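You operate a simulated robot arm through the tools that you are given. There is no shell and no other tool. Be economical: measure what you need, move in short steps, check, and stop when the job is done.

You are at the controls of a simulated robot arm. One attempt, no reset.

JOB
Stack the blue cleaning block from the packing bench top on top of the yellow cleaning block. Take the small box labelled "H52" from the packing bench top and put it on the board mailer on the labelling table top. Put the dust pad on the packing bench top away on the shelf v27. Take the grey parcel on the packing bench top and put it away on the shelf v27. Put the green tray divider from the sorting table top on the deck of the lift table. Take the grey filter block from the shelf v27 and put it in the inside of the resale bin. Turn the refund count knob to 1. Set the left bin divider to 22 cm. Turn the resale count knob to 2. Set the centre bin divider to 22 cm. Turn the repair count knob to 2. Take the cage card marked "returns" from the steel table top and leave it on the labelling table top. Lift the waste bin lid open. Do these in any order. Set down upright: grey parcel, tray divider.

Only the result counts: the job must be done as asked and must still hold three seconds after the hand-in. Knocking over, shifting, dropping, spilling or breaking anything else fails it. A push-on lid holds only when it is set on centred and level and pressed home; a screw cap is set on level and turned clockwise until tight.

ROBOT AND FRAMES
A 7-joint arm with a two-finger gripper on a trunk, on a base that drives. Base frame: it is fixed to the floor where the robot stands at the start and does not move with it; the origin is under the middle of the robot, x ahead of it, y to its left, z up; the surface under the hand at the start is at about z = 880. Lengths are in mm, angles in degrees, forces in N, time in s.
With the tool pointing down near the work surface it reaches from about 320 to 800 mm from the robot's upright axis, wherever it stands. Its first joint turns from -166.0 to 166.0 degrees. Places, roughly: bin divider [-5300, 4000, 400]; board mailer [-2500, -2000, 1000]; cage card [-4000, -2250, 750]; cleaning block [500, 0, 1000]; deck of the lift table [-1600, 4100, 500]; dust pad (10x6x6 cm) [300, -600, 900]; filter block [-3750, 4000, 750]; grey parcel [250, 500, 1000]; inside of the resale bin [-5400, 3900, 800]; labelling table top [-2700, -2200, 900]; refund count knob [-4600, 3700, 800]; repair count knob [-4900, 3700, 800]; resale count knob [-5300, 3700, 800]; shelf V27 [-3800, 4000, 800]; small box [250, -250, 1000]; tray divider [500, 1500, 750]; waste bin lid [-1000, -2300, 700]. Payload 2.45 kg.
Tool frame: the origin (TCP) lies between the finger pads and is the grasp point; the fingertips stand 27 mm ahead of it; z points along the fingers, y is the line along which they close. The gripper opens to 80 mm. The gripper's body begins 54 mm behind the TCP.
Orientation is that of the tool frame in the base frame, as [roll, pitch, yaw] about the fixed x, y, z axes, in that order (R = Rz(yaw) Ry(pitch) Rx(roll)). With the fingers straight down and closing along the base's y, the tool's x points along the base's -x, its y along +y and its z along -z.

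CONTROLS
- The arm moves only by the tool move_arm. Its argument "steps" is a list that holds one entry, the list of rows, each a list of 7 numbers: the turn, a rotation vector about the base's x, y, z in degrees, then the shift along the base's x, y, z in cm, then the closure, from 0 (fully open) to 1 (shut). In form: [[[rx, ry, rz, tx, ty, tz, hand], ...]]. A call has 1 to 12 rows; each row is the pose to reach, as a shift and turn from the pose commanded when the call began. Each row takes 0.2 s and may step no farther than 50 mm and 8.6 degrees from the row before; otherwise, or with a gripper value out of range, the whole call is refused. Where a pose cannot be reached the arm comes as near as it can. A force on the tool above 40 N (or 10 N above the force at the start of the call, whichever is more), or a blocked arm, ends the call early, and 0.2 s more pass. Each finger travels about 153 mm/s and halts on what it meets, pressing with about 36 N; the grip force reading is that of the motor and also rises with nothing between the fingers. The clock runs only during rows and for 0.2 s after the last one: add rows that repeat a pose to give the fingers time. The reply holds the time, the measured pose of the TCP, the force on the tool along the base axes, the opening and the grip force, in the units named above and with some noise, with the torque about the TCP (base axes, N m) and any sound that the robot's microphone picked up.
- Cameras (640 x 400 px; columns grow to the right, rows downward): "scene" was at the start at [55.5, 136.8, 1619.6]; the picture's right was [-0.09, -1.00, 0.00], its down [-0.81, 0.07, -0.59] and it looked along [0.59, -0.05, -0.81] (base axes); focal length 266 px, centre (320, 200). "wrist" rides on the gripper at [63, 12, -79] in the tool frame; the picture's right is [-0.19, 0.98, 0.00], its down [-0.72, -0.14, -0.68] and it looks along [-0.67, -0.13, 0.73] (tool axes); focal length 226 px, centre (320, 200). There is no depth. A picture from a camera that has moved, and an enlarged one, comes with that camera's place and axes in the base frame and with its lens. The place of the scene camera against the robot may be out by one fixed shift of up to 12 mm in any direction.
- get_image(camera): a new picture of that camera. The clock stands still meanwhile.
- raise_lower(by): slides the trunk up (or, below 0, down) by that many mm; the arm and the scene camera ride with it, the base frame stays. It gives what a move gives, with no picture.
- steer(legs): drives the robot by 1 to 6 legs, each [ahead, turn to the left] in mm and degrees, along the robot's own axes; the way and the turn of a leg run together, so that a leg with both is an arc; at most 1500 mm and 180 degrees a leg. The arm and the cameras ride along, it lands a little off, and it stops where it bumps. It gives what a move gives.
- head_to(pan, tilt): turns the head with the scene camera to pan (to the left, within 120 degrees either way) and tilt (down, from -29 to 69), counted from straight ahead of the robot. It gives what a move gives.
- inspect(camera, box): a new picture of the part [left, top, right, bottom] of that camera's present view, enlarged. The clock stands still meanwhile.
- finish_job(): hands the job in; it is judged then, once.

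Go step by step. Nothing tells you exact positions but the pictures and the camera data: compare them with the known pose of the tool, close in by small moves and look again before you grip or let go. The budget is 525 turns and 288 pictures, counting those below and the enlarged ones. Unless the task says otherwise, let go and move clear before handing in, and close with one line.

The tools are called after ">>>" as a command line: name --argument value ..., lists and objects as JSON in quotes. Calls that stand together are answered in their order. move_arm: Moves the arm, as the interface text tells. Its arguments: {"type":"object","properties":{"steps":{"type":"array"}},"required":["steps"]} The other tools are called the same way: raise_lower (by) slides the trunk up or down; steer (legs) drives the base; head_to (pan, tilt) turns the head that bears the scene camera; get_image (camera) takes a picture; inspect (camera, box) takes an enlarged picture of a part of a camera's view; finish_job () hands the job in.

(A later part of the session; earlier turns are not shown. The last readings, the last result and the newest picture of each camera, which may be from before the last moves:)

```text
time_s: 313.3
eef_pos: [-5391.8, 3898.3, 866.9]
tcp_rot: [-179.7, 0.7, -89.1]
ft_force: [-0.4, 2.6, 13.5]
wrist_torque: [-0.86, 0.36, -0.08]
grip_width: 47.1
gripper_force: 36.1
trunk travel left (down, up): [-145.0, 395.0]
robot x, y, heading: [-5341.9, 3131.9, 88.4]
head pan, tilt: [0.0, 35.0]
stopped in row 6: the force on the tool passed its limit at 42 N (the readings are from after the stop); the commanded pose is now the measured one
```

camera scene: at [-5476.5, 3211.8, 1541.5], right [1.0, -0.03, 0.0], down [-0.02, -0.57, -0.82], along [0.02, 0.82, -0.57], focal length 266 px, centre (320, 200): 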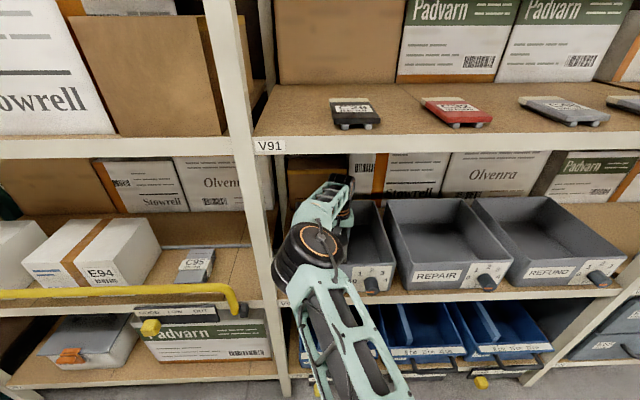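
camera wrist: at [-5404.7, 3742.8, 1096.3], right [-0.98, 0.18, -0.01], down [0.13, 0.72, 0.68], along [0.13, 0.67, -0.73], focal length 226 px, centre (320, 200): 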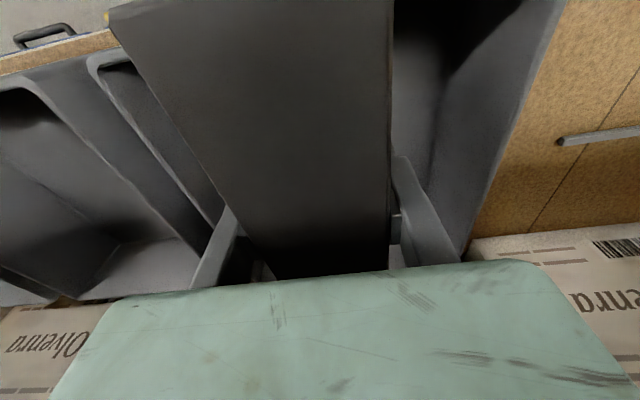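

On the bin's floor. Release and lift out.

>>> move_arm --steps '[[[0, 0, 0, 0, 0, 0, 0.5], [0, 0, 0, 0, 0, 0, 0], [0, 0, 0, 0, 0, 0, 0], [0, 0, 0, 0, 0, 3, 0], [0, 0, 0, 0, 0, 7, 0], [0, 0, 0, 0, 0, 11, 0], [0, 0, 0, 0, 0, 14, 0], [0, 0, 0, 0, -4, 14, 0], [0, 0, 0, 0, -8, 14, 0], [0, 0, 0, 0, -12, 14, 0], [0, 0, 0, 0, -16, 14, 0], [0, 0, 0, 0, -20, 14, 0]]]'

>>> get_image --camera "wrist"

```text
time_s: 315.9
eef_pos: [-5391.3, 3694.4, 1003.6]
tcp_rot: [-179.5, 0.5, -89.0]
ft_force: [-0.1, 0.4, 0.1]
wrist_torque: [0.04, 0.02, -0.01]
grip_width: 79.7
gripper_force: 0.0
trunk travel left (down, up): [-145.0, 395.0]
robot x, y, heading: [-5339.2, 3135.2, 88.5]
head pan, tilt: [0.0, 35.0]
```

```text
153 pictures are left
camera wrist: at [-5403.1, 3630.9, 1081.7], right [-0.98, 0.18, -0.01], down [0.12, 0.71, 0.69], along [0.13, 0.68, -0.73], focal length 226 px, centre (320, 200)
```

wrist: 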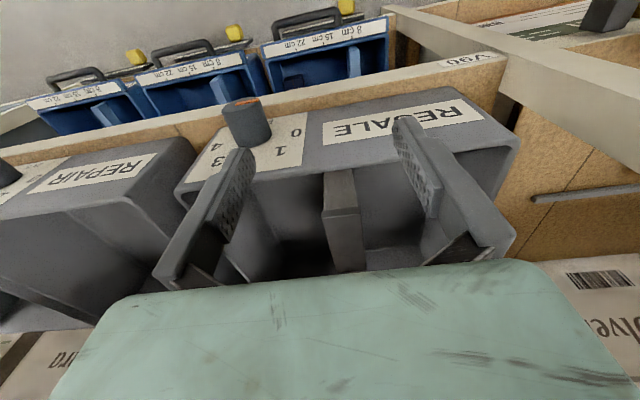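

The filter block rests in the resale bin. Now I'll look closely at the knobs.

>>> inspect --camera "wrist" --box '[170, 70, 346, 180]'

>>> inspect --camera "scene" --box '[400, 240, 640, 390]'

```text
3.64 times, centred on (258, 125) of wrist
camera zoom: at [-5403.1, 3630.9, 1081.7], right [-0.98, 0.18, -0.01], down [0.12, 0.71, 0.69], along [0.13, 0.68, -0.73], focal length 822 px, centre (546, 473)
```

zoom: 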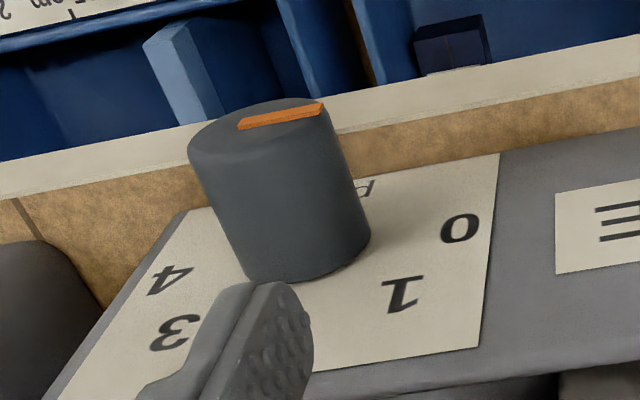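

```text
2.67 times, centred on (520, 315) of scene
camera zoom: at [-5476.6, 3211.2, 1541.6], right [1.0, -0.03, 0.0], down [-0.02, -0.57, -0.82], along [0.02, 0.82, -0.57], focal length 709 px, centre (-213, -107)
```

zoom: 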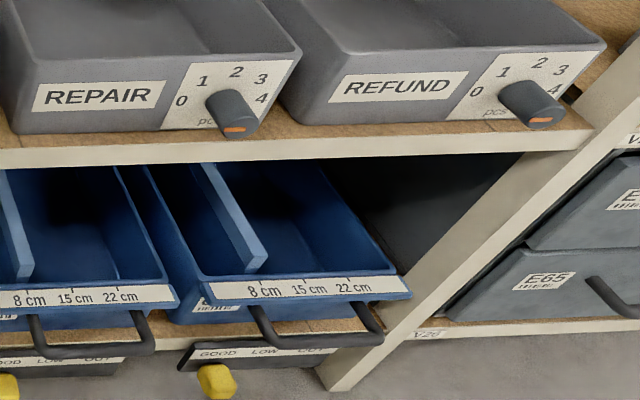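

The pointers are all at 0, the knob axes point straight out (-y), and clockwise steps are about 45° apart. I'll point the tool horizontally at the resale knob: 0→2 is about 90° clockwise. First, tilt the tool forward while in front of the shelves.

>>> move_arm --steps '[[[8, 0, 0, 1, -1, 0, 0], [16, 0, 0, 2, -2, 0, 0], [24, 0, 0, 3, -3, 0, 0], [32, 0, 0, 4, -3.5, 0, 0], [40, 0, 0, 5, -4, 0, 0], [48, 0, 0, 6, -4.5, 0, 0], [56, 0, 0, 7, -5, 0, 0], [64, 0, 0, 8, -5.5, 0, 0], [72, 0, 0, 9, -6, 0, 0], [80, 0, 0, 9, -6, 0, 0], [88, 0, 0, 9, -6, 0, 0]]]'

>>> get_image --camera "scene"

```text
time_s: 318.3
eef_pos: [-5301.6, 3646.6, 1001.6]
tcp_rot: [-144.5, 88.3, -54.9]
ft_force: [0.1, -0.1, 0.2]
wrist_torque: [-0.02, 0.0, 0.01]
grip_width: 80.2
gripper_force: 0.0
out of reach, approached as far as the arm can: row 8, 9, 10, 11
trunk travel left (down, up): [-145.0, 395.0]
robot x, y, heading: [-5342.5, 3136.0, 88.4]
head pan, tilt: [0.0, 35.0]
```

```text
150 pictures are left
camera scene: at [-5476.7, 3211.3, 1541.5], right [1.0, -0.03, 0.0], down [-0.02, -0.57, -0.82], along [0.02, 0.82, -0.57], focal length 266 px, centre (320, 200)
```

scene: 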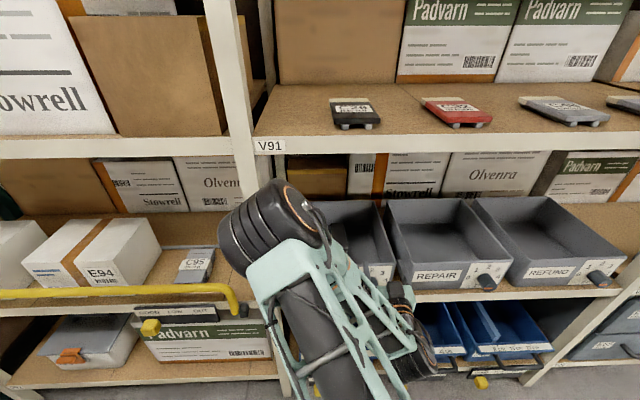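

The tool is nearly horizontal with the camera below. I'll lower the trunk to the knob height and look.

>>> raise_lower --by -130

>>> get_image --camera "wrist"

>>> get_image --camera "scene"

```text
time_s: 319.9
eef_pos: [-5301.5, 3646.7, 869.7]
tcp_rot: [-148.1, 88.2, -58.6]
ft_force: [0.0, 0.4, 0.1]
wrist_torque: [-0.01, 0.01, -0.02]
grip_width: 79.5
gripper_force: 0.0
trunk travel left (down, up): [-15.0, 525.0]
robot x, y, heading: [-5342.5, 3135.6, 88.4]
head pan, tilt: [0.0, 35.0]
```

```text
149 pictures are left
camera wrist: at [-5313.7, 3565.5, 808.6], right [-0.98, 0.01, 0.18], down [0.12, -0.66, 0.74], along [0.13, 0.75, 0.65], focal length 226 px, centre (320, 200)
```

wrist: 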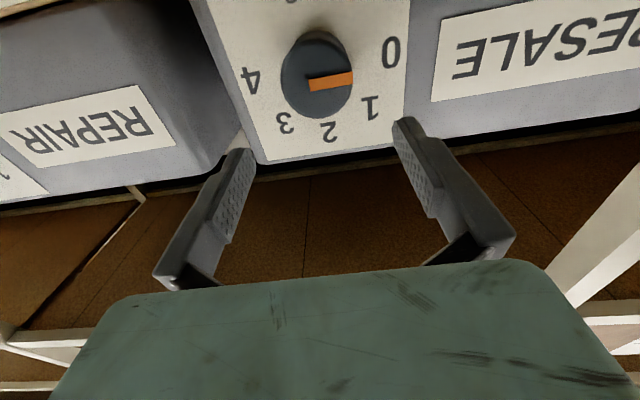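

```text
148 pictures are left
camera scene: at [-5476.5, 3211.2, 1411.6], right [1.0, -0.03, 0.0], down [-0.02, -0.57, -0.82], along [0.02, 0.82, -0.57], focal length 266 px, centre (320, 200)
```

scene: 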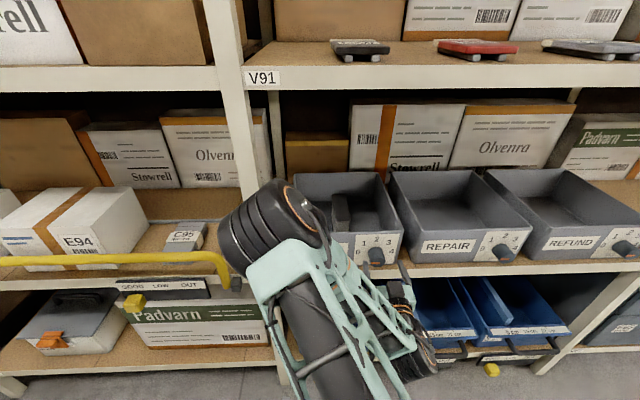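

A clear view: the pointer is at 0 and the knob axis at about x=-5302, z=847. I'll pre-turn the hand -45° about y, and approach the knob.

>>> move_arm --steps '[[[0, -8, 0, 0, 0, -0.5, 0], [0, -16, 0, 0, 0, -1, 0], [0, -24, 0, 0, 0, -1.6, 0], [0, -32, 0, 0, 0, -2.2, 0], [0, -40, 0, 0, 0, -2.2, 0], [0, -45, 0, 0, 1, -2.2, 0]]]'

>>> get_image --camera "wrist"

```text
time_s: 321.2
eef_pos: [-5300.4, 3657.0, 848.4]
tcp_rot: [-91.0, 44.1, -2.1]
ft_force: [-0.2, 0.7, 0.3]
wrist_torque: [0.0, 0.01, 0.02]
grip_width: 79.8
gripper_force: 0.1
trunk travel left (down, up): [-15.0, 525.0]
robot x, y, heading: [-5341.3, 3136.1, 88.1]
head pan, tilt: [0.0, 35.0]
```

```text
147 pictures are left
camera wrist: at [-5265.9, 3575.6, 796.5], right [-0.82, 0.01, -0.57], down [-0.43, -0.66, 0.61], along [-0.37, 0.75, 0.55], focal length 226 px, centre (320, 200)
```

wrist: 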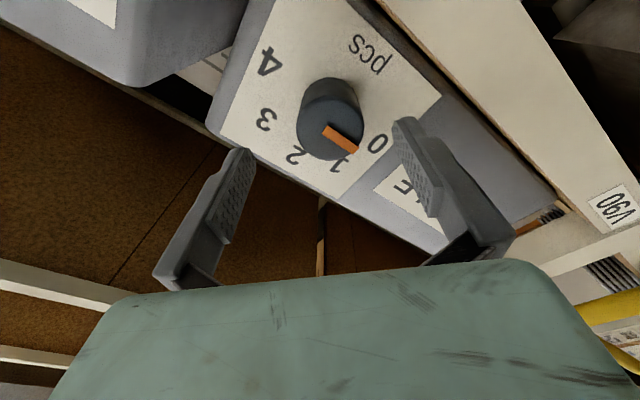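

Good alignment. I'll advance, grip, and check before turning.

>>> move_arm --steps '[[[0, 0, 0, -0.1, 3, 0, 0], [0, 0, 0, -0.1, 6, 0, 0], [0, 0, 0, -0.1, 7.8, 0, 0], [0, 0, 0, -0.1, 7.8, 0, 0.6], [0, 0, 0, -0.1, 7.8, 0, 1], [0, 0, 0, -0.1, 7.8, 0, 1]]]'

>>> get_image --camera "wrist"

```text
time_s: 321.9
eef_pos: [-5305.4, 3709.7, 844.2]
tcp_rot: [-92.0, 44.2, -2.6]
ft_force: [-4.1, -17.5, 6.2]
wrist_torque: [-0.12, 0.49, 0.71]
grip_width: 71.2
gripper_force: 0.1
trunk travel left (down, up): [-15.0, 525.0]
robot x, y, heading: [-5340.5, 3133.3, 88.3]
head pan, tilt: [0.0, 35.0]
stopped in row 3: the force on the tool passed its limit at 74 N (the readings are from after the stop); the commanded pose is now the measured one
```

```text
146 pictures are left
camera wrist: at [-5270.6, 3628.6, 793.2], right [-0.82, 0.0, -0.57], down [-0.43, -0.66, 0.62], along [-0.37, 0.75, 0.54], focal length 226 px, centre (320, 200)
```

wrist: 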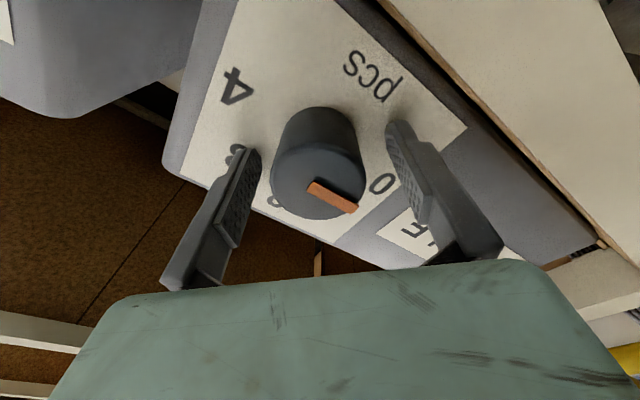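

The plate is nearer than thought (y≈3740). I'll back off 8 mm, lower slightly and grip.

>>> move_arm --steps '[[[0, 0, 0, 0, -0.8, 0, 0], [0, 0, 0, 0.1, -0.8, -0.3, 0], [0, 0, 0, 0.1, -0.8, -0.3, 0.5], [0, 0, 0, 0.1, -0.8, -0.3, 1], [0, 0, 0, 0.1, -0.8, -0.3, 1], [0, 0, 0, 0.1, -0.8, -0.3, 1]]]'

>>> get_image --camera "wrist"

```text
time_s: 323.3
eef_pos: [-5302.7, 3703.9, 841.9]
tcp_rot: [-92.0, 44.1, -2.6]
ft_force: [3.4, 4.7, 2.1]
wrist_torque: [0.01, 0.0, -0.32]
grip_width: 40.6
gripper_force: 45.3
trunk travel left (down, up): [-15.0, 525.0]
robot x, y, heading: [-5341.4, 3133.4, 88.3]
head pan, tilt: [0.0, 35.0]
```

```text
145 pictures are left
camera wrist: at [-5267.1, 3621.9, 790.2], right [-0.82, 0.0, -0.57], down [-0.43, -0.66, 0.62], along [-0.37, 0.75, 0.54], focal length 226 px, centre (320, 200)
```

wrist: 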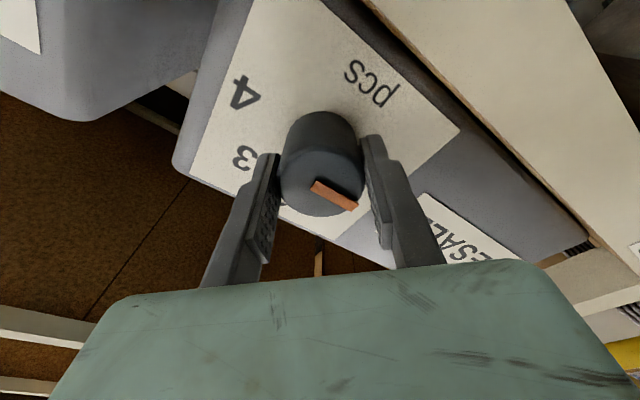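

Gripped. Now I'll turn 90° clockwise (+y axis).

>>> move_arm --steps '[[[0, 7.5, 0, 0, 0, 0, 1], [0, 15, 0, 0, 0, 0, 1], [0, 22.5, 0, 0, 0, 0, 1], [0, 30, 0, 0, 0, 0, 1], [0, 37.5, 0, 0, 0, 0, 1], [0, 45, 0, 0, 0, 0, 1], [0, 52.5, 0, 0, 0, 0, 1], [0, 60, 0, 0, 0, 0, 1], [0, 67.5, 0, 0, 0, 0, 1], [0, 75, 0, 0, 0, 0, 1], [0, 82.5, 0, 0, 0, 0, 1], [0, 90, 0, 0, 0, 0, 1]]]'

>>> get_image --camera "wrist"

```text
time_s: 325.9
eef_pos: [-5305.3, 3703.4, 840.0]
tcp_rot: [91.6, 45.8, -177.2]
ft_force: [-14.5, 1.4, 6.0]
wrist_torque: [-0.2, 0.0, 0.37]
grip_width: 40.6
gripper_force: 45.3
trunk travel left (down, up): [-15.0, 525.0]
robot x, y, heading: [-5339.2, 3132.5, 88.5]
head pan, tilt: [0.0, 35.0]
```

```text
144 pictures are left
camera wrist: at [-5356.1, 3621.8, 806.1], right [-0.57, 0.0, 0.82], down [0.62, -0.66, 0.43], along [0.54, 0.76, 0.37], focal length 226 px, centre (320, 200)
```

wrist: 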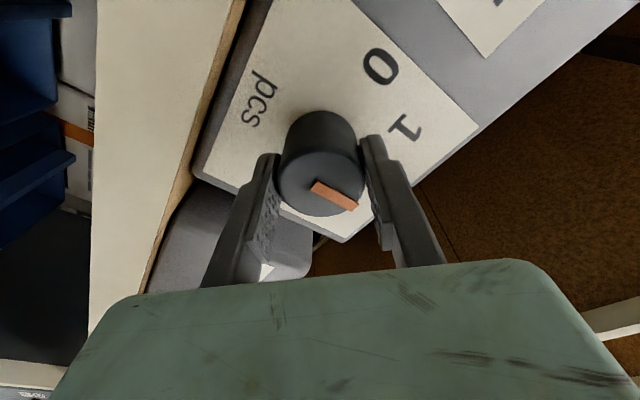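

The knob turned with the hand. I'll open, back off and check the pointer.

>>> move_arm --steps '[[[0, 0, 0, 0, 0, 0, 0.5], [0, 0, 0, 0, 0, 0, 0], [0, 0, 0, 0, 0, 0, 0], [0, 0, 0, 0, -3, 0, 0], [0, 0, 0, 0, -7, 0, 0], [0, 0, 0, 0, -10, 0, 0]]]'

>>> get_image --camera "wrist"

```text
time_s: 327.3
eef_pos: [-5300.3, 3622.0, 828.1]
tcp_rot: [91.7, 45.8, -177.3]
ft_force: [-0.8, -0.7, -0.1]
wrist_torque: [0.01, 0.0, 0.01]
grip_width: 79.8
gripper_force: 0.1
out of reach, approached as far as the arm can: row 6
trunk travel left (down, up): [-15.0, 525.0]
robot x, y, heading: [-5341.4, 3134.2, 88.1]
head pan, tilt: [0.0, 35.0]
```

```text
143 pictures are left
camera wrist: at [-5351.6, 3541.5, 792.5], right [-0.57, 0.0, 0.82], down [0.62, -0.66, 0.43], along [0.54, 0.75, 0.37], focal length 226 px, centre (320, 200)
```

wrist: 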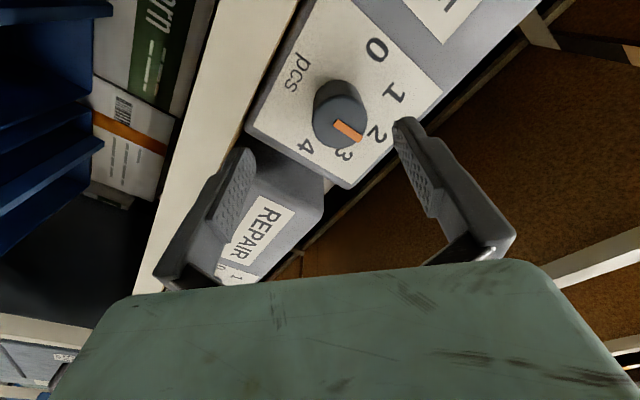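

The resale pointer now reads 2. Next the repair knob, one bin (≈357 mm) to the right; I'll drive over, and turn the hand back.

>>> steer --legs '[[-80, 0], [0, -88.2], [360, 0], [0, 90], [80, 0]]'

>>> move_arm --steps '[[[0, -8, 0, 0, 0, 0, 0], [0, -16, 0, 0, 0, 0, 0], [0, -24, 0, 0, 0, 0, 0], [0, -32, 0, 0, 0, 0.3, 0], [0, -40, 0, 0, 0, 0.6, 0], [0, -48, 0, 0, 0, 1, 0], [0, -56, 0, 0, 0, 1.2, 0], [0, -64, 0, 0, 0, 1.2, 0], [0, -72, 0, 0, 0, 1.2, 0], [0, -80, 0, 0, 0, 1.2, 0], [0, -88, 0, 0, 0, 1.2, 0]]]'

>>> get_image --camera "wrist"

```text
time_s: 338.8
eef_pos: [-4978.2, 3628.1, 826.6]
tcp_rot: [91.7, 45.8, -173.2]
ft_force: [0.8, -0.2, -0.9]
wrist_torque: [0.01, 0.0, -0.02]
grip_width: 80.2
gripper_force: 0.1
trunk travel left (down, up): [-15.0, 525.0]
robot x, y, heading: [-4987.5, 3137.4, 92.2]
head pan, tilt: [0.0, 35.0]
```

```text
time_s: 341.2
eef_pos: [-4978.7, 3641.4, 834.1]
tcp_rot: [-98.0, 45.6, -6.8]
ft_force: [-0.2, -0.3, 0.1]
wrist_torque: [-0.03, -0.01, 0.02]
grip_width: 80.0
gripper_force: 0.0
out of reach, approached as far as the arm can: row 3, 4, 5, 6, 7, 8, 9, 10, 11
trunk travel left (down, up): [-15.0, 525.0]
robot x, y, heading: [-4985.2, 3138.3, 92.4]
head pan, tilt: [0.0, 35.0]
```

```text
142 pictures are left
camera wrist: at [-4944.9, 3556.5, 786.7], right [-0.84, -0.04, -0.54], down [-0.41, -0.61, 0.68], along [-0.36, 0.79, 0.5], focal length 226 px, centre (320, 200)
```

wrist: 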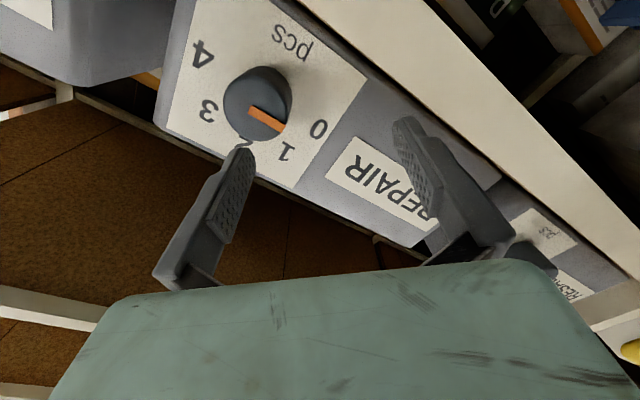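

I see the repair knob at about x=-4937, z=838. I'll align the hand with it.

>>> move_arm --steps '[[[2.8, 0, 0.5, 2, -0.5, 0.3, 0], [5.6, 0, 1, 4.1, -0.5, 0.5, 0], [5.6, 0, 1, 4.1, 0.5, 0.5, 0]]]'

>>> get_image --camera "wrist"

```text
time_s: 342.0
eef_pos: [-4938.4, 3646.9, 838.3]
tcp_rot: [-90.2, 46.1, 0.0]
ft_force: [-0.2, 0.7, 0.5]
wrist_torque: [0.04, 0.03, 0.0]
grip_width: 79.9
gripper_force: 0.1
trunk travel left (down, up): [-15.0, 525.0]
robot x, y, heading: [-4984.2, 3142.0, 92.3]
head pan, tilt: [0.0, 35.0]
```

```text
141 pictures are left
camera wrist: at [-4903.2, 3567.1, 783.4], right [-0.84, 0.0, -0.54], down [-0.4, -0.68, 0.62], along [-0.37, 0.73, 0.57], focal length 226 px, centre (320, 200)
```

wrist: 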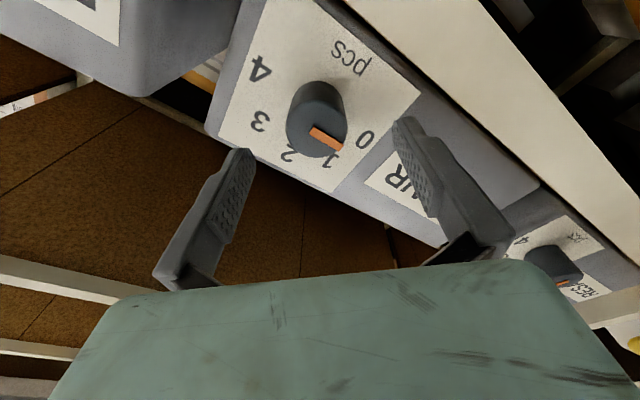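

Aligned. I'll advance to y≈3703, grip and turn 90° clockwise.

>>> move_arm --steps '[[[0, 0, 0, 0, 3, 0.1, 0], [0, 0, 0, 0, 5.6, 0.1, 0], [0, 0, 0, 0, 5.6, 0.1, 0.5], [0, 0, 0, 0, 5.6, 0.1, 1], [0, 0, 0, 0, 5.6, 0.1, 1], [0, 0, 0, 0, 5.6, 0.1, 1]]]'

>>> get_image --camera "wrist"

```text
time_s: 343.4
eef_pos: [-4935.9, 3703.0, 840.6]
tcp_rot: [-89.6, 46.1, 0.0]
ft_force: [16.3, 15.3, 21.9]
wrist_torque: [-0.29, 0.06, -0.91]
grip_width: 40.7
gripper_force: 44.7
trunk travel left (down, up): [-15.0, 525.0]
robot x, y, heading: [-4986.2, 3136.1, 92.3]
head pan, tilt: [0.0, 35.0]
```

```text
140 pictures are left
camera wrist: at [-4901.7, 3624.4, 785.5], right [-0.84, 0.0, -0.54], down [-0.4, -0.68, 0.61], along [-0.37, 0.73, 0.58], focal length 226 px, centre (320, 200)
```

wrist: 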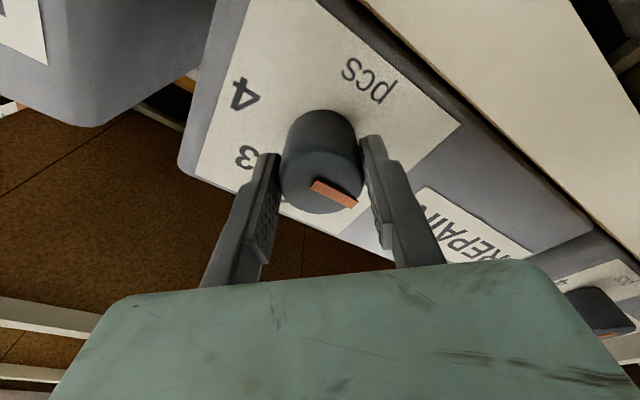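

>>> move_arm --steps '[[[0, 7.5, 0, 0.3, 0, 0.2, 1], [0, 15, 0, 0.3, 0, 0.2, 1], [0, 22.5, 0, 0.3, 0, 0.2, 1], [0, 30, 0, 0.3, 0, 0.2, 1], [0, 37.5, 0, 0.3, 0, 0.2, 1], [0, 45, 0, 0.3, 0, 0.2, 1], [0, 52.5, 0, 0.3, 0, 0.2, 1], [0, 60, 0, 0.3, 0, 0.2, 1], [0, 67.5, 0, 0.3, 0, 0.2, 1], [0, 75, 0, 0.3, 0, 0.2, 1], [0, 82.5, 0, 0.3, 0, 0.2, 1], [0, 90, 0, 0.3, 0, 0.2, 1]]]'

>>> move_arm --steps '[[[0, 0, 0, 0, 0, 0, 0.5], [0, 0, 0, 0, 0, 0, 0], [0, 0, 0, 0, 0, 0, 0], [0, 0, 0, 0, -3, 0, 0], [0, 0, 0, 0, -6, 0, 0]]]'

>>> get_image --camera "wrist"

```text
time_s: 345.6
eef_pos: [-4940.5, 3702.5, 840.4]
tcp_rot: [90.2, 60.6, -179.2]
ft_force: [-4.8, 9.1, -1.9]
wrist_torque: [-0.71, -0.03, 0.95]
grip_width: 40.5
gripper_force: 45.3
trunk travel left (down, up): [-15.0, 525.0]
robot x, y, heading: [-4983.4, 3141.4, 92.4]
head pan, tilt: [0.0, 35.0]
stopped in row 10: the force on the tool passed its limit at 42 N (the readings are from after the stop); the commanded pose is now the measured one
```

```text
time_s: 346.8
eef_pos: [-4938.1, 3643.5, 840.1]
tcp_rot: [90.0, 60.6, -179.6]
ft_force: [-1.0, 0.0, 0.7]
wrist_torque: [0.01, -0.04, 0.02]
grip_width: 79.9
gripper_force: 0.0
trunk travel left (down, up): [-15.0, 525.0]
robot x, y, heading: [-4988.7, 3140.2, 92.3]
head pan, tilt: [0.0, 35.0]
```

```text
139 pictures are left
camera wrist: at [-4980.6, 3563.3, 790.7], right [-0.76, -0.01, 0.65], down [0.48, -0.68, 0.56], along [0.44, 0.74, 0.52], focal length 226 px, centre (320, 200)
```

wrist: 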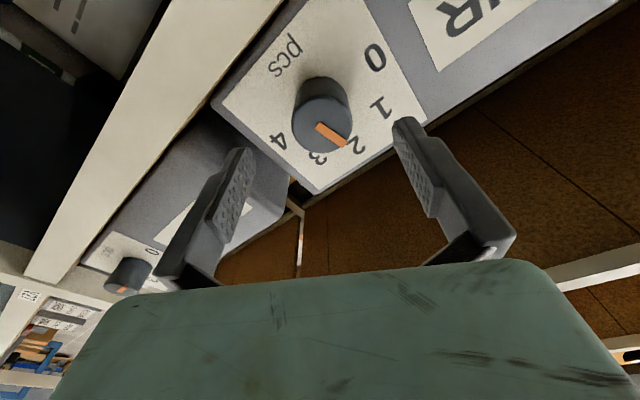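

It stopped at about 73°; the pointer is a bit short of 2. I'll regrip and turn the remaining 17°.

>>> move_arm --steps '[[[0, 0, 0, 0, 3, 0, 0], [0, 0, 0, 0, 5.9, 0, 0], [0, 0, 0, 0, 5.9, 0, 0.5], [0, 0, 0, 0, 5.9, 0, 1], [0, 0, 0, 0, 5.9, 0, 1], [0, 6, 0, 0, 5.9, 0, 1], [0, 12, 0, 0, 5.9, 0, 1], [0, 17, 0, 0, 5.9, 0, 1], [0, 17, 0, 0, 5.9, 0, 1]]]'

>>> move_arm --steps '[[[0, 0, 0, 0, 0, 0, 0.5], [0, 0, 0, 0, 0, 0, 0], [0, 0, 0, 0, 0, 0, 0], [0, 0, 0, 0, -3, 0, 0], [0, 0, 0, 0, -6, 0, 0]]]'

>>> get_image --camera "wrist"

```text
time_s: 348.8
eef_pos: [-4940.9, 3702.7, 840.9]
tcp_rot: [89.8, 43.5, -179.5]
ft_force: [-14.5, 9.0, 4.2]
wrist_torque: [-0.2, -0.02, 0.31]
grip_width: 40.5
gripper_force: 45.0
trunk travel left (down, up): [-15.0, 525.0]
robot x, y, heading: [-4979.3, 3137.1, 92.3]
head pan, tilt: [0.0, 35.0]
```

```text
time_s: 350.0
eef_pos: [-4939.7, 3642.4, 843.2]
tcp_rot: [89.8, 43.7, -179.7]
ft_force: [1.6, 0.1, 0.5]
wrist_torque: [0.01, 0.0, 0.01]
grip_width: 80.0
gripper_force: 0.1
trunk travel left (down, up): [-15.0, 525.0]
robot x, y, heading: [-4980.0, 3140.6, 92.1]
head pan, tilt: [0.0, 35.0]
```

```text
138 pictures are left
camera wrist: at [-4993.5, 3562.0, 807.3], right [-0.54, -0.01, 0.84], down [0.62, -0.68, 0.39], along [0.57, 0.74, 0.37], focal length 226 px, centre (320, 200)
```

wrist: 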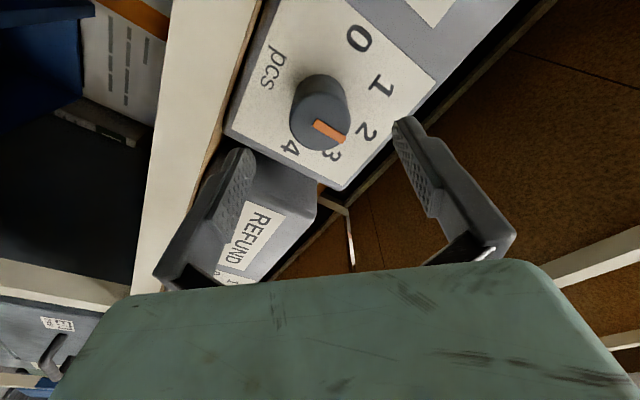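

Repair reads 2. On to the refund knob: 0→1 is 45°.

>>> steer --legs '[[-80, 0], [0, -92.2], [365, 0], [0, 90], [80, 0]]'

>>> move_arm --steps '[[[0, -8, 0, 0, 0, 0, 0], [0, -16, 0, 0, 0, 0, 0], [0, -24, 0, 0, 0, 0, 0], [0, -32, 0, 0, 0, 0, 0], [0, -40, 0, 0, 0, 0, 0], [0, -48, 0, 0, 0, 0, 0], [0, -56, 0, 0, 0, 0, 0], [0, -64, 0, 0, 0, 0, 0]]]'

>>> get_image --camera "wrist"

```text
time_s: 361.5
eef_pos: [-4570.5, 3655.9, 843.4]
tcp_rot: [89.8, 43.5, -179.6]
ft_force: [-0.3, -0.5, -0.5]
wrist_torque: [-0.01, 0.02, 0.04]
grip_width: 80.3
gripper_force: 0.0
trunk travel left (down, up): [-15.0, 525.0]
robot x, y, heading: [-4615.1, 3153.4, 92.1]
head pan, tilt: [0.0, 35.0]
```

```text
time_s: 363.3
eef_pos: [-4571.5, 3656.3, 843.4]
tcp_rot: [-91.5, 72.3, -1.0]
ft_force: [-0.4, 0.4, 0.1]
wrist_torque: [0.01, 0.0, 0.03]
grip_width: 79.9
gripper_force: 0.0
trunk travel left (down, up): [-15.0, 525.0]
robot x, y, heading: [-4615.4, 3155.4, 92.2]
head pan, tilt: [0.0, 35.0]
```

```text
137 pictures are left
camera wrist: at [-4563.7, 3576.4, 778.7], right [-0.99, -0.01, -0.11], down [-0.08, -0.68, 0.73], along [-0.08, 0.74, 0.67], focal length 226 px, centre (320, 200)
```

wrist: 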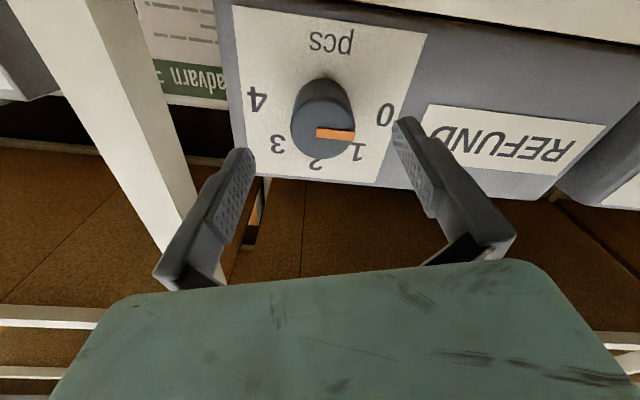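

Aligned with the refund knob. Advance, grip, turn 45°, release.

>>> move_arm --steps '[[[0, 0, 0, 0, 2.5, -0.3, 0], [0, 0, 0, 0, 4.6, -0.3, 0], [0, 0, 0, 0, 4.6, -0.3, 0.5], [0, 0, 0, 0, 4.6, -0.3, 1], [0, 0, 0, 0, 4.6, -0.3, 1], [0, 0, 0, 0, 4.6, -0.3, 1]]]'

>>> move_arm --steps '[[[0, 7.5, 0, 0, 0, 0, 1], [0, 15, 0, 0, 0, 0, 1], [0, 22.5, 0, 0, 0, 0, 1], [0, 30, 0, 0, 0, 0, 1], [0, 37.5, 0, 0, 0, 0, 1], [0, 45, 0, 0, 0, 0, 1], [0, 45, 0, 0, 0, 0, 1]]]'

>>> move_arm --steps '[[[0, 0, 0, 0, 0, 0, 0.5], [0, 0, 0, 0, 0, 0, 0], [0, 0, 0, 0, 0, 0, 0], [0, 0, 0, 0, -3, 0, 0], [0, 0, 0, 0, -6, 0, 0]]]'

>>> get_image --camera "wrist"

```text
time_s: 364.7
eef_pos: [-4572.4, 3703.6, 839.4]
tcp_rot: [-91.5, 72.4, -1.0]
ft_force: [-7.3, 6.7, -2.2]
wrist_torque: [-0.09, -0.04, 0.31]
grip_width: 40.7
gripper_force: 44.8
trunk travel left (down, up): [-15.0, 525.0]
robot x, y, heading: [-4615.6, 3151.5, 92.2]
head pan, tilt: [0.0, 35.0]
```

```text
time_s: 366.3
eef_pos: [-4575.7, 3702.6, 838.3]
tcp_rot: [90.2, 62.5, -178.9]
ft_force: [-36.9, 12.1, -1.8]
wrist_torque: [-0.29, -0.13, 0.86]
grip_width: 40.9
gripper_force: 45.5
trunk travel left (down, up): [-15.0, 525.0]
robot x, y, heading: [-4615.2, 3152.8, 92.3]
head pan, tilt: [0.0, 35.0]
```

```text
time_s: 367.5
eef_pos: [-4571.1, 3644.4, 837.7]
tcp_rot: [90.0, 62.7, -179.3]
ft_force: [0.6, -0.4, 0.0]
wrist_torque: [0.01, 0.01, -0.02]
grip_width: 79.8
gripper_force: 0.2
trunk travel left (down, up): [-15.0, 525.0]
robot x, y, heading: [-4617.4, 3154.1, 92.3]
head pan, tilt: [0.0, 35.0]
```

```text
136 pictures are left
camera wrist: at [-4610.9, 3564.2, 787.1], right [-0.78, -0.01, 0.62], down [0.46, -0.68, 0.57], along [0.42, 0.74, 0.53], focal length 226 px, centre (320, 200)
```

wrist: 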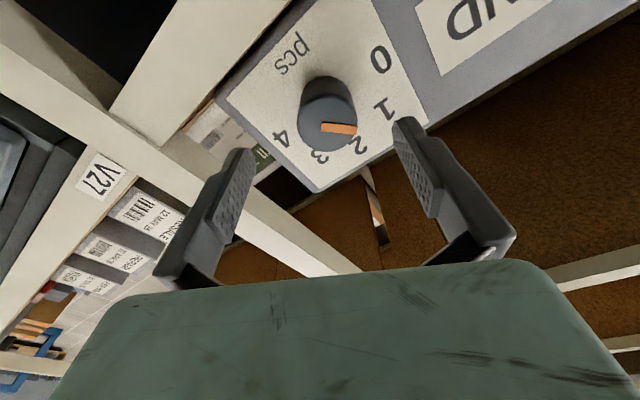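

>>> inspect --camera "wrist" --box '[240, 20, 432, 200]'

```text
2.22 times, centred on (336, 110) of wrist
camera zoom: at [-4610.9, 3564.2, 787.1], right [-0.78, -0.01, 0.62], down [0.46, -0.68, 0.57], along [0.42, 0.74, 0.53], focal length 502 px, centre (284, 400)
```

zoom: 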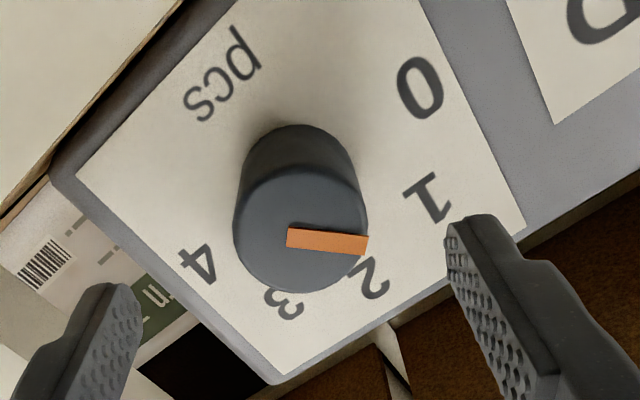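

By ray geometry the refund pointer is at 44° (label 1 at 44°), and resale and repair point straight up at 2. Now the blue bins' dividers below: I'll back off and look.

>>> steer --legs '[[-350, 0]]'

>>> head_to --pan 30 --tilt 38

>>> get_image --camera "scene"

```text
time_s: 369.8
eef_pos: [-4556.2, 3295.8, 837.7]
tcp_rot: [90.1, 62.6, -179.3]
ft_force: [-0.5, 0.0, 0.9]
wrist_torque: [0.04, -0.01, -0.02]
grip_width: 79.8
gripper_force: 0.1
trunk travel left (down, up): [-15.0, 525.0]
robot x, y, heading: [-4600.7, 2804.5, 92.2]
head pan, tilt: [0.0, 35.0]
```

```text
time_s: 370.7
eef_pos: [-4555.7, 3295.7, 837.9]
tcp_rot: [90.1, 62.6, -179.4]
ft_force: [-0.7, 0.3, 0.2]
wrist_torque: [-0.03, 0.0, 0.0]
grip_width: 79.6
gripper_force: 0.2
trunk travel left (down, up): [-15.0, 525.0]
robot x, y, heading: [-4602.2, 2805.6, 92.1]
head pan, tilt: [30.0, 38.0]
```

```text
134 pictures are left
camera scene: at [-4784.1, 2855.4, 1407.0], right [0.85, 0.53, 0.0], down [0.33, -0.52, -0.79], along [-0.42, 0.67, -0.62], focal length 266 px, centre (320, 200)
```

scene: 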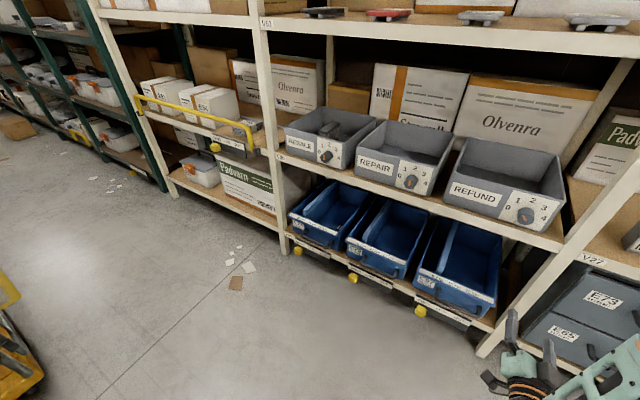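

>>> inspect --camera "scene" --box '[270, 100, 590, 330]'

>>> inspect --camera "scene" --box '[280, 180, 440, 290]'

```text
1.74 times, centred on (430, 215) of scene
camera zoom: at [-4784.1, 2855.4, 1407.0], right [0.85, 0.53, 0.0], down [0.33, -0.52, -0.79], along [-0.42, 0.67, -0.62], focal length 463 px, centre (129, 174)
```

zoom: 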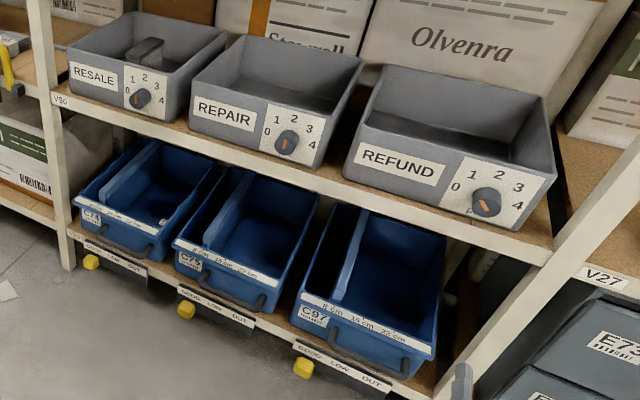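

```text
3.64 times, centred on (360, 235) of scene
camera zoom: at [-4784.1, 2855.4, 1407.0], right [0.85, 0.53, 0.0], down [0.33, -0.52, -0.79], along [-0.42, 0.67, -0.62], focal length 967 px, centre (174, 73)
```

zoom: 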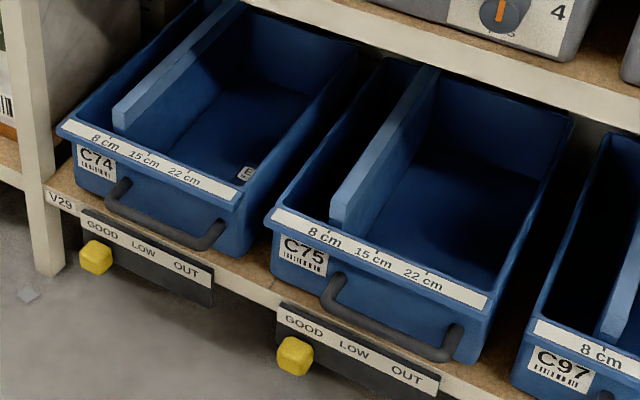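

Both dividers stand at 8 cm; each must slide +140 mm in x. The centre plate's front end is at about [-5088,3772,440], the left one's at [-5459,3780]. I'll drive in front of the centre bin first.

>>> steer --legs '[[0, 87.9], [460, 0], [0, -90], [200, 0]]'

>>> move_arm --steps '[[[0, -7, 0, 0, 0, 0, 0], [0, -14, 0, 0, 0, 0, 0], [0, -21, 0, 0, 0, 0, 0], [0, -27.4, 0, 0, 0, 0, 0]]]'

>>> move_arm --steps '[[[-8, 0, 0, 0, 1, -2, 0], [-16, 0, 0, 0, 2, -4, 0], [-24, 0, 0, 0, 3, -7, 0], [-32, 0, 0, 0, 4, -10, 0], [-40, 0, 0, 0, 5, -13, 0], [-46, 0, 0, 0, 6, -16, 0]]]'

>>> get_image --camera "scene"

```text
time_s: 380.9
eef_pos: [-5016.5, 3312.7, 836.8]
tcp_rot: [90.1, 62.6, -178.4]
ft_force: [-0.1, -0.5, 0.0]
wrist_torque: [-0.02, -0.01, -0.02]
grip_width: 80.1
gripper_force: 0.1
trunk travel left (down, up): [-15.0, 525.0]
robot x, y, heading: [-5053.1, 2820.7, 104.9]
head pan, tilt: [30.0, 38.0]
stopped in leg 3: the robot was blocked; the commanded pose is now the measured one
```

```text
time_s: 381.9
eef_pos: [-5017.9, 3312.1, 838.2]
tcp_rot: [-175.0, 89.2, -83.5]
ft_force: [-0.3, 0.1, 1.0]
wrist_torque: [0.01, -0.03, -0.01]
grip_width: 79.9
gripper_force: 0.1
trunk travel left (down, up): [-15.0, 525.0]
robot x, y, heading: [-5051.1, 2821.6, 105.3]
head pan, tilt: [30.0, 38.0]
```

```text
time_s: 383.3
eef_pos: [-5018.8, 3371.8, 679.0]
tcp_rot: [178.5, 43.2, -90.0]
ft_force: [0.1, 0.4, -0.4]
wrist_torque: [-0.02, -0.01, -0.03]
grip_width: 79.7
gripper_force: 0.0
trunk travel left (down, up): [-15.0, 525.0]
robot x, y, heading: [-5052.8, 2816.1, 105.1]
head pan, tilt: [30.0, 38.0]
```

```text
131 pictures are left
camera scene: at [-5241.7, 2828.5, 1406.9], right [0.7, 0.71, 0.0], down [0.44, -0.43, -0.79], along [-0.56, 0.55, -0.62], focal length 266 px, centre (320, 200)
```

scene: 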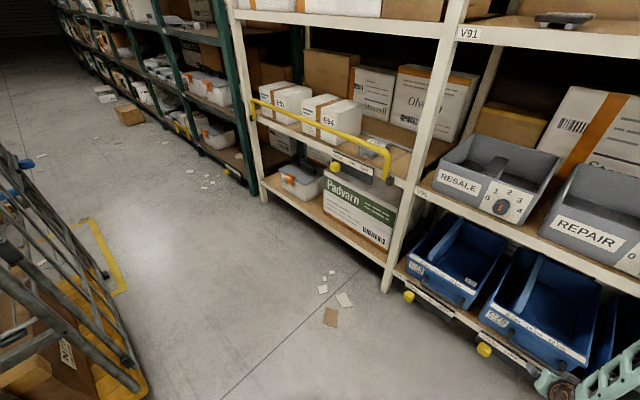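

The turn stopped 15° short. I'll try to finish it.

>>> steer --legs '[[0, -15]]'

>>> head_to --pan 0 --tilt 40

>>> get_image --camera "scene"

```text
time_s: 384.6
eef_pos: [-4909.3, 3358.6, 679.1]
tcp_rot: [178.5, 43.2, -101.7]
ft_force: [-1.0, 0.4, 1.0]
wrist_torque: [0.02, -0.03, -0.04]
grip_width: 80.0
gripper_force: 0.1
trunk travel left (down, up): [-15.0, 525.0]
robot x, y, heading: [-5057.9, 2823.4, 105.2]
head pan, tilt: [30.0, 38.0]
stopped in leg 1: the robot was blocked; the commanded pose is now the measured one
```

```text
time_s: 385.6
eef_pos: [-4907.7, 3358.0, 679.4]
tcp_rot: [178.6, 43.1, -101.5]
ft_force: [-0.3, -0.2, -0.2]
wrist_torque: [-0.03, -0.03, 0.02]
grip_width: 80.0
gripper_force: 0.0
trunk travel left (down, up): [-15.0, 525.0]
robot x, y, heading: [-5054.2, 2824.4, 105.1]
head pan, tilt: [0.0, 40.0]
```

```text
130 pictures are left
camera scene: at [-5204.0, 2854.1, 1404.0], right [0.96, 0.26, 0.0], down [0.17, -0.62, -0.77], along [-0.2, 0.74, -0.64], focal length 266 px, centre (320, 200)
```

scene: 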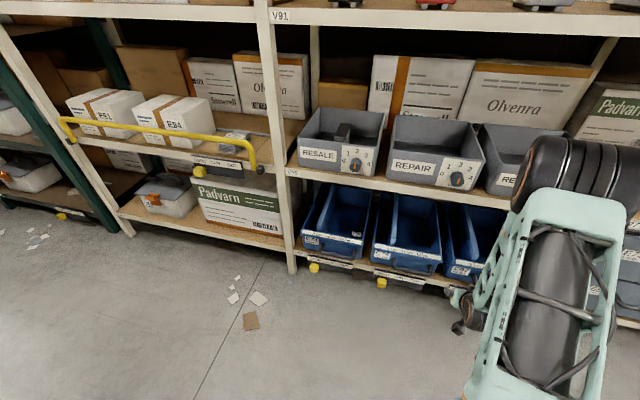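

The arm swings but the base is held by something. I'll look around the base.

>>> head_to --pan 110 --tilt 50

>>> get_image --camera "scene"

>>> head_to --pan -110 --tilt 50

>>> get_image --camera "scene"

```text
time_s: 387.4
eef_pos: [-4907.9, 3358.4, 680.0]
tcp_rot: [178.6, 43.3, -101.6]
ft_force: [0.2, 0.0, -0.9]
wrist_torque: [0.02, -0.02, 0.01]
grip_width: 80.1
gripper_force: 0.0
trunk travel left (down, up): [-15.0, 525.0]
robot x, y, heading: [-5050.6, 2823.6, 105.1]
head pan, tilt: [110.0, 50.0]
```

```text
129 pictures are left
camera scene: at [-5244.5, 2727.7, 1389.8], right [-0.58, 0.82, 0.0], down [0.63, 0.44, -0.64], along [-0.53, -0.37, -0.77], focal length 266 px, centre (320, 200)
```

scene: 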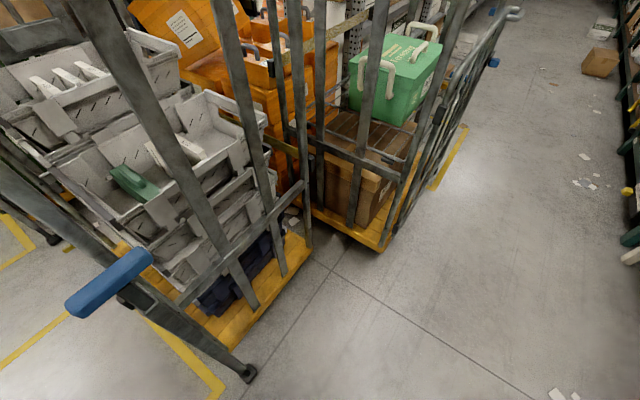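

```text
time_s: 390.6
eef_pos: [-4907.0, 3358.2, 680.2]
tcp_rot: [178.6, 43.2, -101.6]
ft_force: [0.7, 0.2, -0.3]
wrist_torque: [-0.01, -0.01, -0.01]
grip_width: 79.9
gripper_force: 0.0
trunk travel left (down, up): [-15.0, 525.0]
robot x, y, heading: [-5054.5, 2821.4, 105.1]
head pan, tilt: [-110.0, 50.0]
```

```text
128 pictures are left
camera scene: at [-5104.9, 2765.7, 1389.8], right [-0.08, -1.0, 0.0], down [-0.76, 0.06, -0.64], along [0.64, -0.05, -0.77], focal length 266 px, centre (320, 200)
```

scene: 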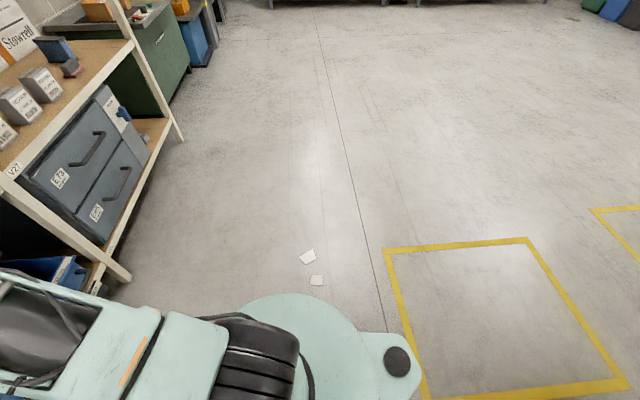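

A trolley stands close behind-left of the base's tail. I'll drive forward a bit to clear it, then complete the turn.

>>> steer --legs '[[140, 0], [0, -14]]'

>>> head_to --pan 20 --tilt 45

>>> get_image --camera "scene"

```text
time_s: 392.8
eef_pos: [-4819.1, 3443.5, 679.6]
tcp_rot: [178.6, 43.1, -115.6]
ft_force: [0.1, 0.4, -0.2]
wrist_torque: [0.0, 0.0, 0.01]
grip_width: 80.3
gripper_force: 0.0
trunk travel left (down, up): [-15.0, 525.0]
robot x, y, heading: [-5091.9, 2959.9, 91.4]
head pan, tilt: [-110.0, 50.0]
```

```text
time_s: 394.9
eef_pos: [-4819.0, 3442.0, 679.6]
tcp_rot: [178.7, 43.3, -115.7]
ft_force: [0.3, 0.3, 0.0]
wrist_torque: [0.0, -0.03, 0.02]
grip_width: 80.0
gripper_force: 0.1
trunk travel left (down, up): [-15.0, 525.0]
robot x, y, heading: [-5090.9, 2959.8, 91.3]
head pan, tilt: [20.0, 45.0]
```

```text
127 pictures are left
camera scene: at [-5257.4, 3016.7, 1396.7], right [0.93, 0.36, 0.0], down [0.25, -0.66, -0.71], along [-0.25, 0.66, -0.71], focal length 266 px, centre (320, 200)
```

scene: 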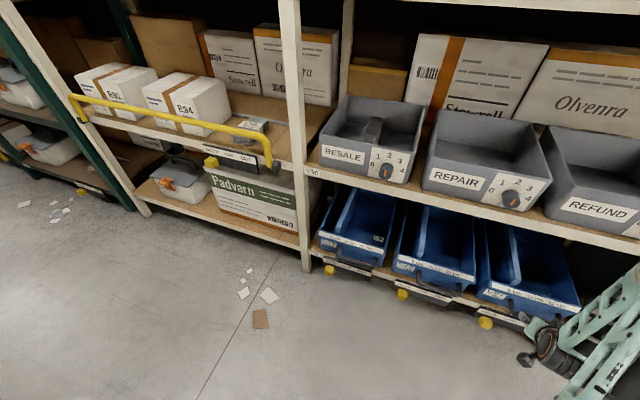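

Now turned properly. I'll bring the hand in front of the centre bin's divider.

>>> move_arm --steps '[[[0, 0, 4, -4, 1, -1, 0], [0, 0, 8, -8, 2, -2, 0], [0, 0, 12, -12, 3, -3, 0], [0, 0, 16, -16, 4, -4, 0], [0, 0, 20, -20, 5, -5, 0], [0, 0, 24, -24, 6, -6, 0], [0, 0, 25.7, -26.9, 7, -7, 0], [0, 0, 25.7, -26.9, 9, -9, 0], [0, 0, 25.7, -26.9, 11, -11, 0]]]'

>>> get_image --camera "wrist"

>>> get_image --camera "scene"

```text
time_s: 396.9
eef_pos: [-5090.7, 3552.2, 569.8]
tcp_rot: [178.5, 43.2, -89.9]
ft_force: [-0.1, 0.7, -0.1]
wrist_torque: [0.03, 0.02, -0.02]
grip_width: 80.0
gripper_force: 0.0
trunk travel left (down, up): [-15.0, 525.0]
robot x, y, heading: [-5094.1, 2959.7, 91.1]
head pan, tilt: [20.0, 45.0]
```

```text
126 pictures are left
camera wrist: at [-5101.3, 3451.4, 585.1], right [-0.98, 0.12, 0.15], down [0.16, 0.06, 0.99], along [0.11, 0.99, -0.08], focal length 226 px, centre (320, 200)
```

wrist: 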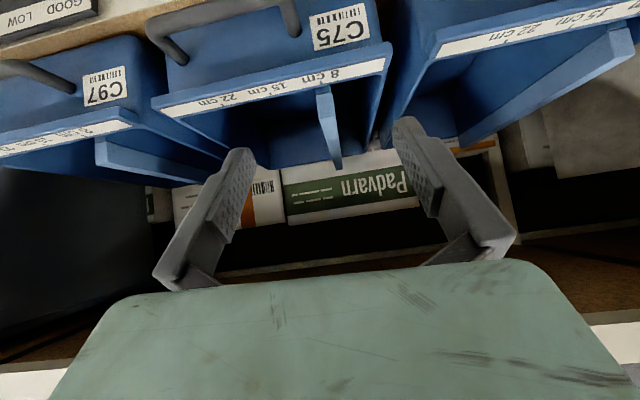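

```text
125 pictures are left
camera scene: at [-5257.5, 3016.4, 1396.7], right [0.93, 0.36, 0.0], down [0.26, -0.66, -0.71], along [-0.26, 0.66, -0.71], focal length 266 px, centre (320, 200)
```

scene: 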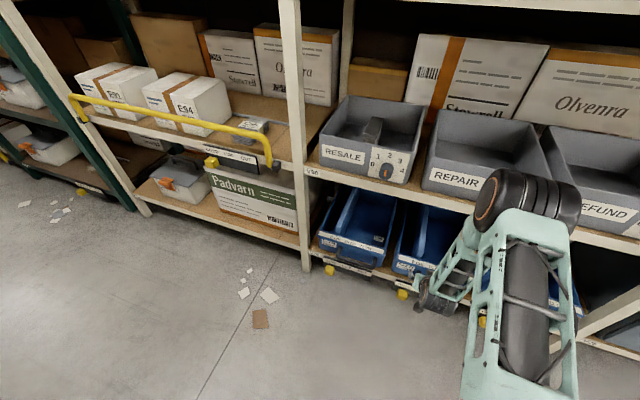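

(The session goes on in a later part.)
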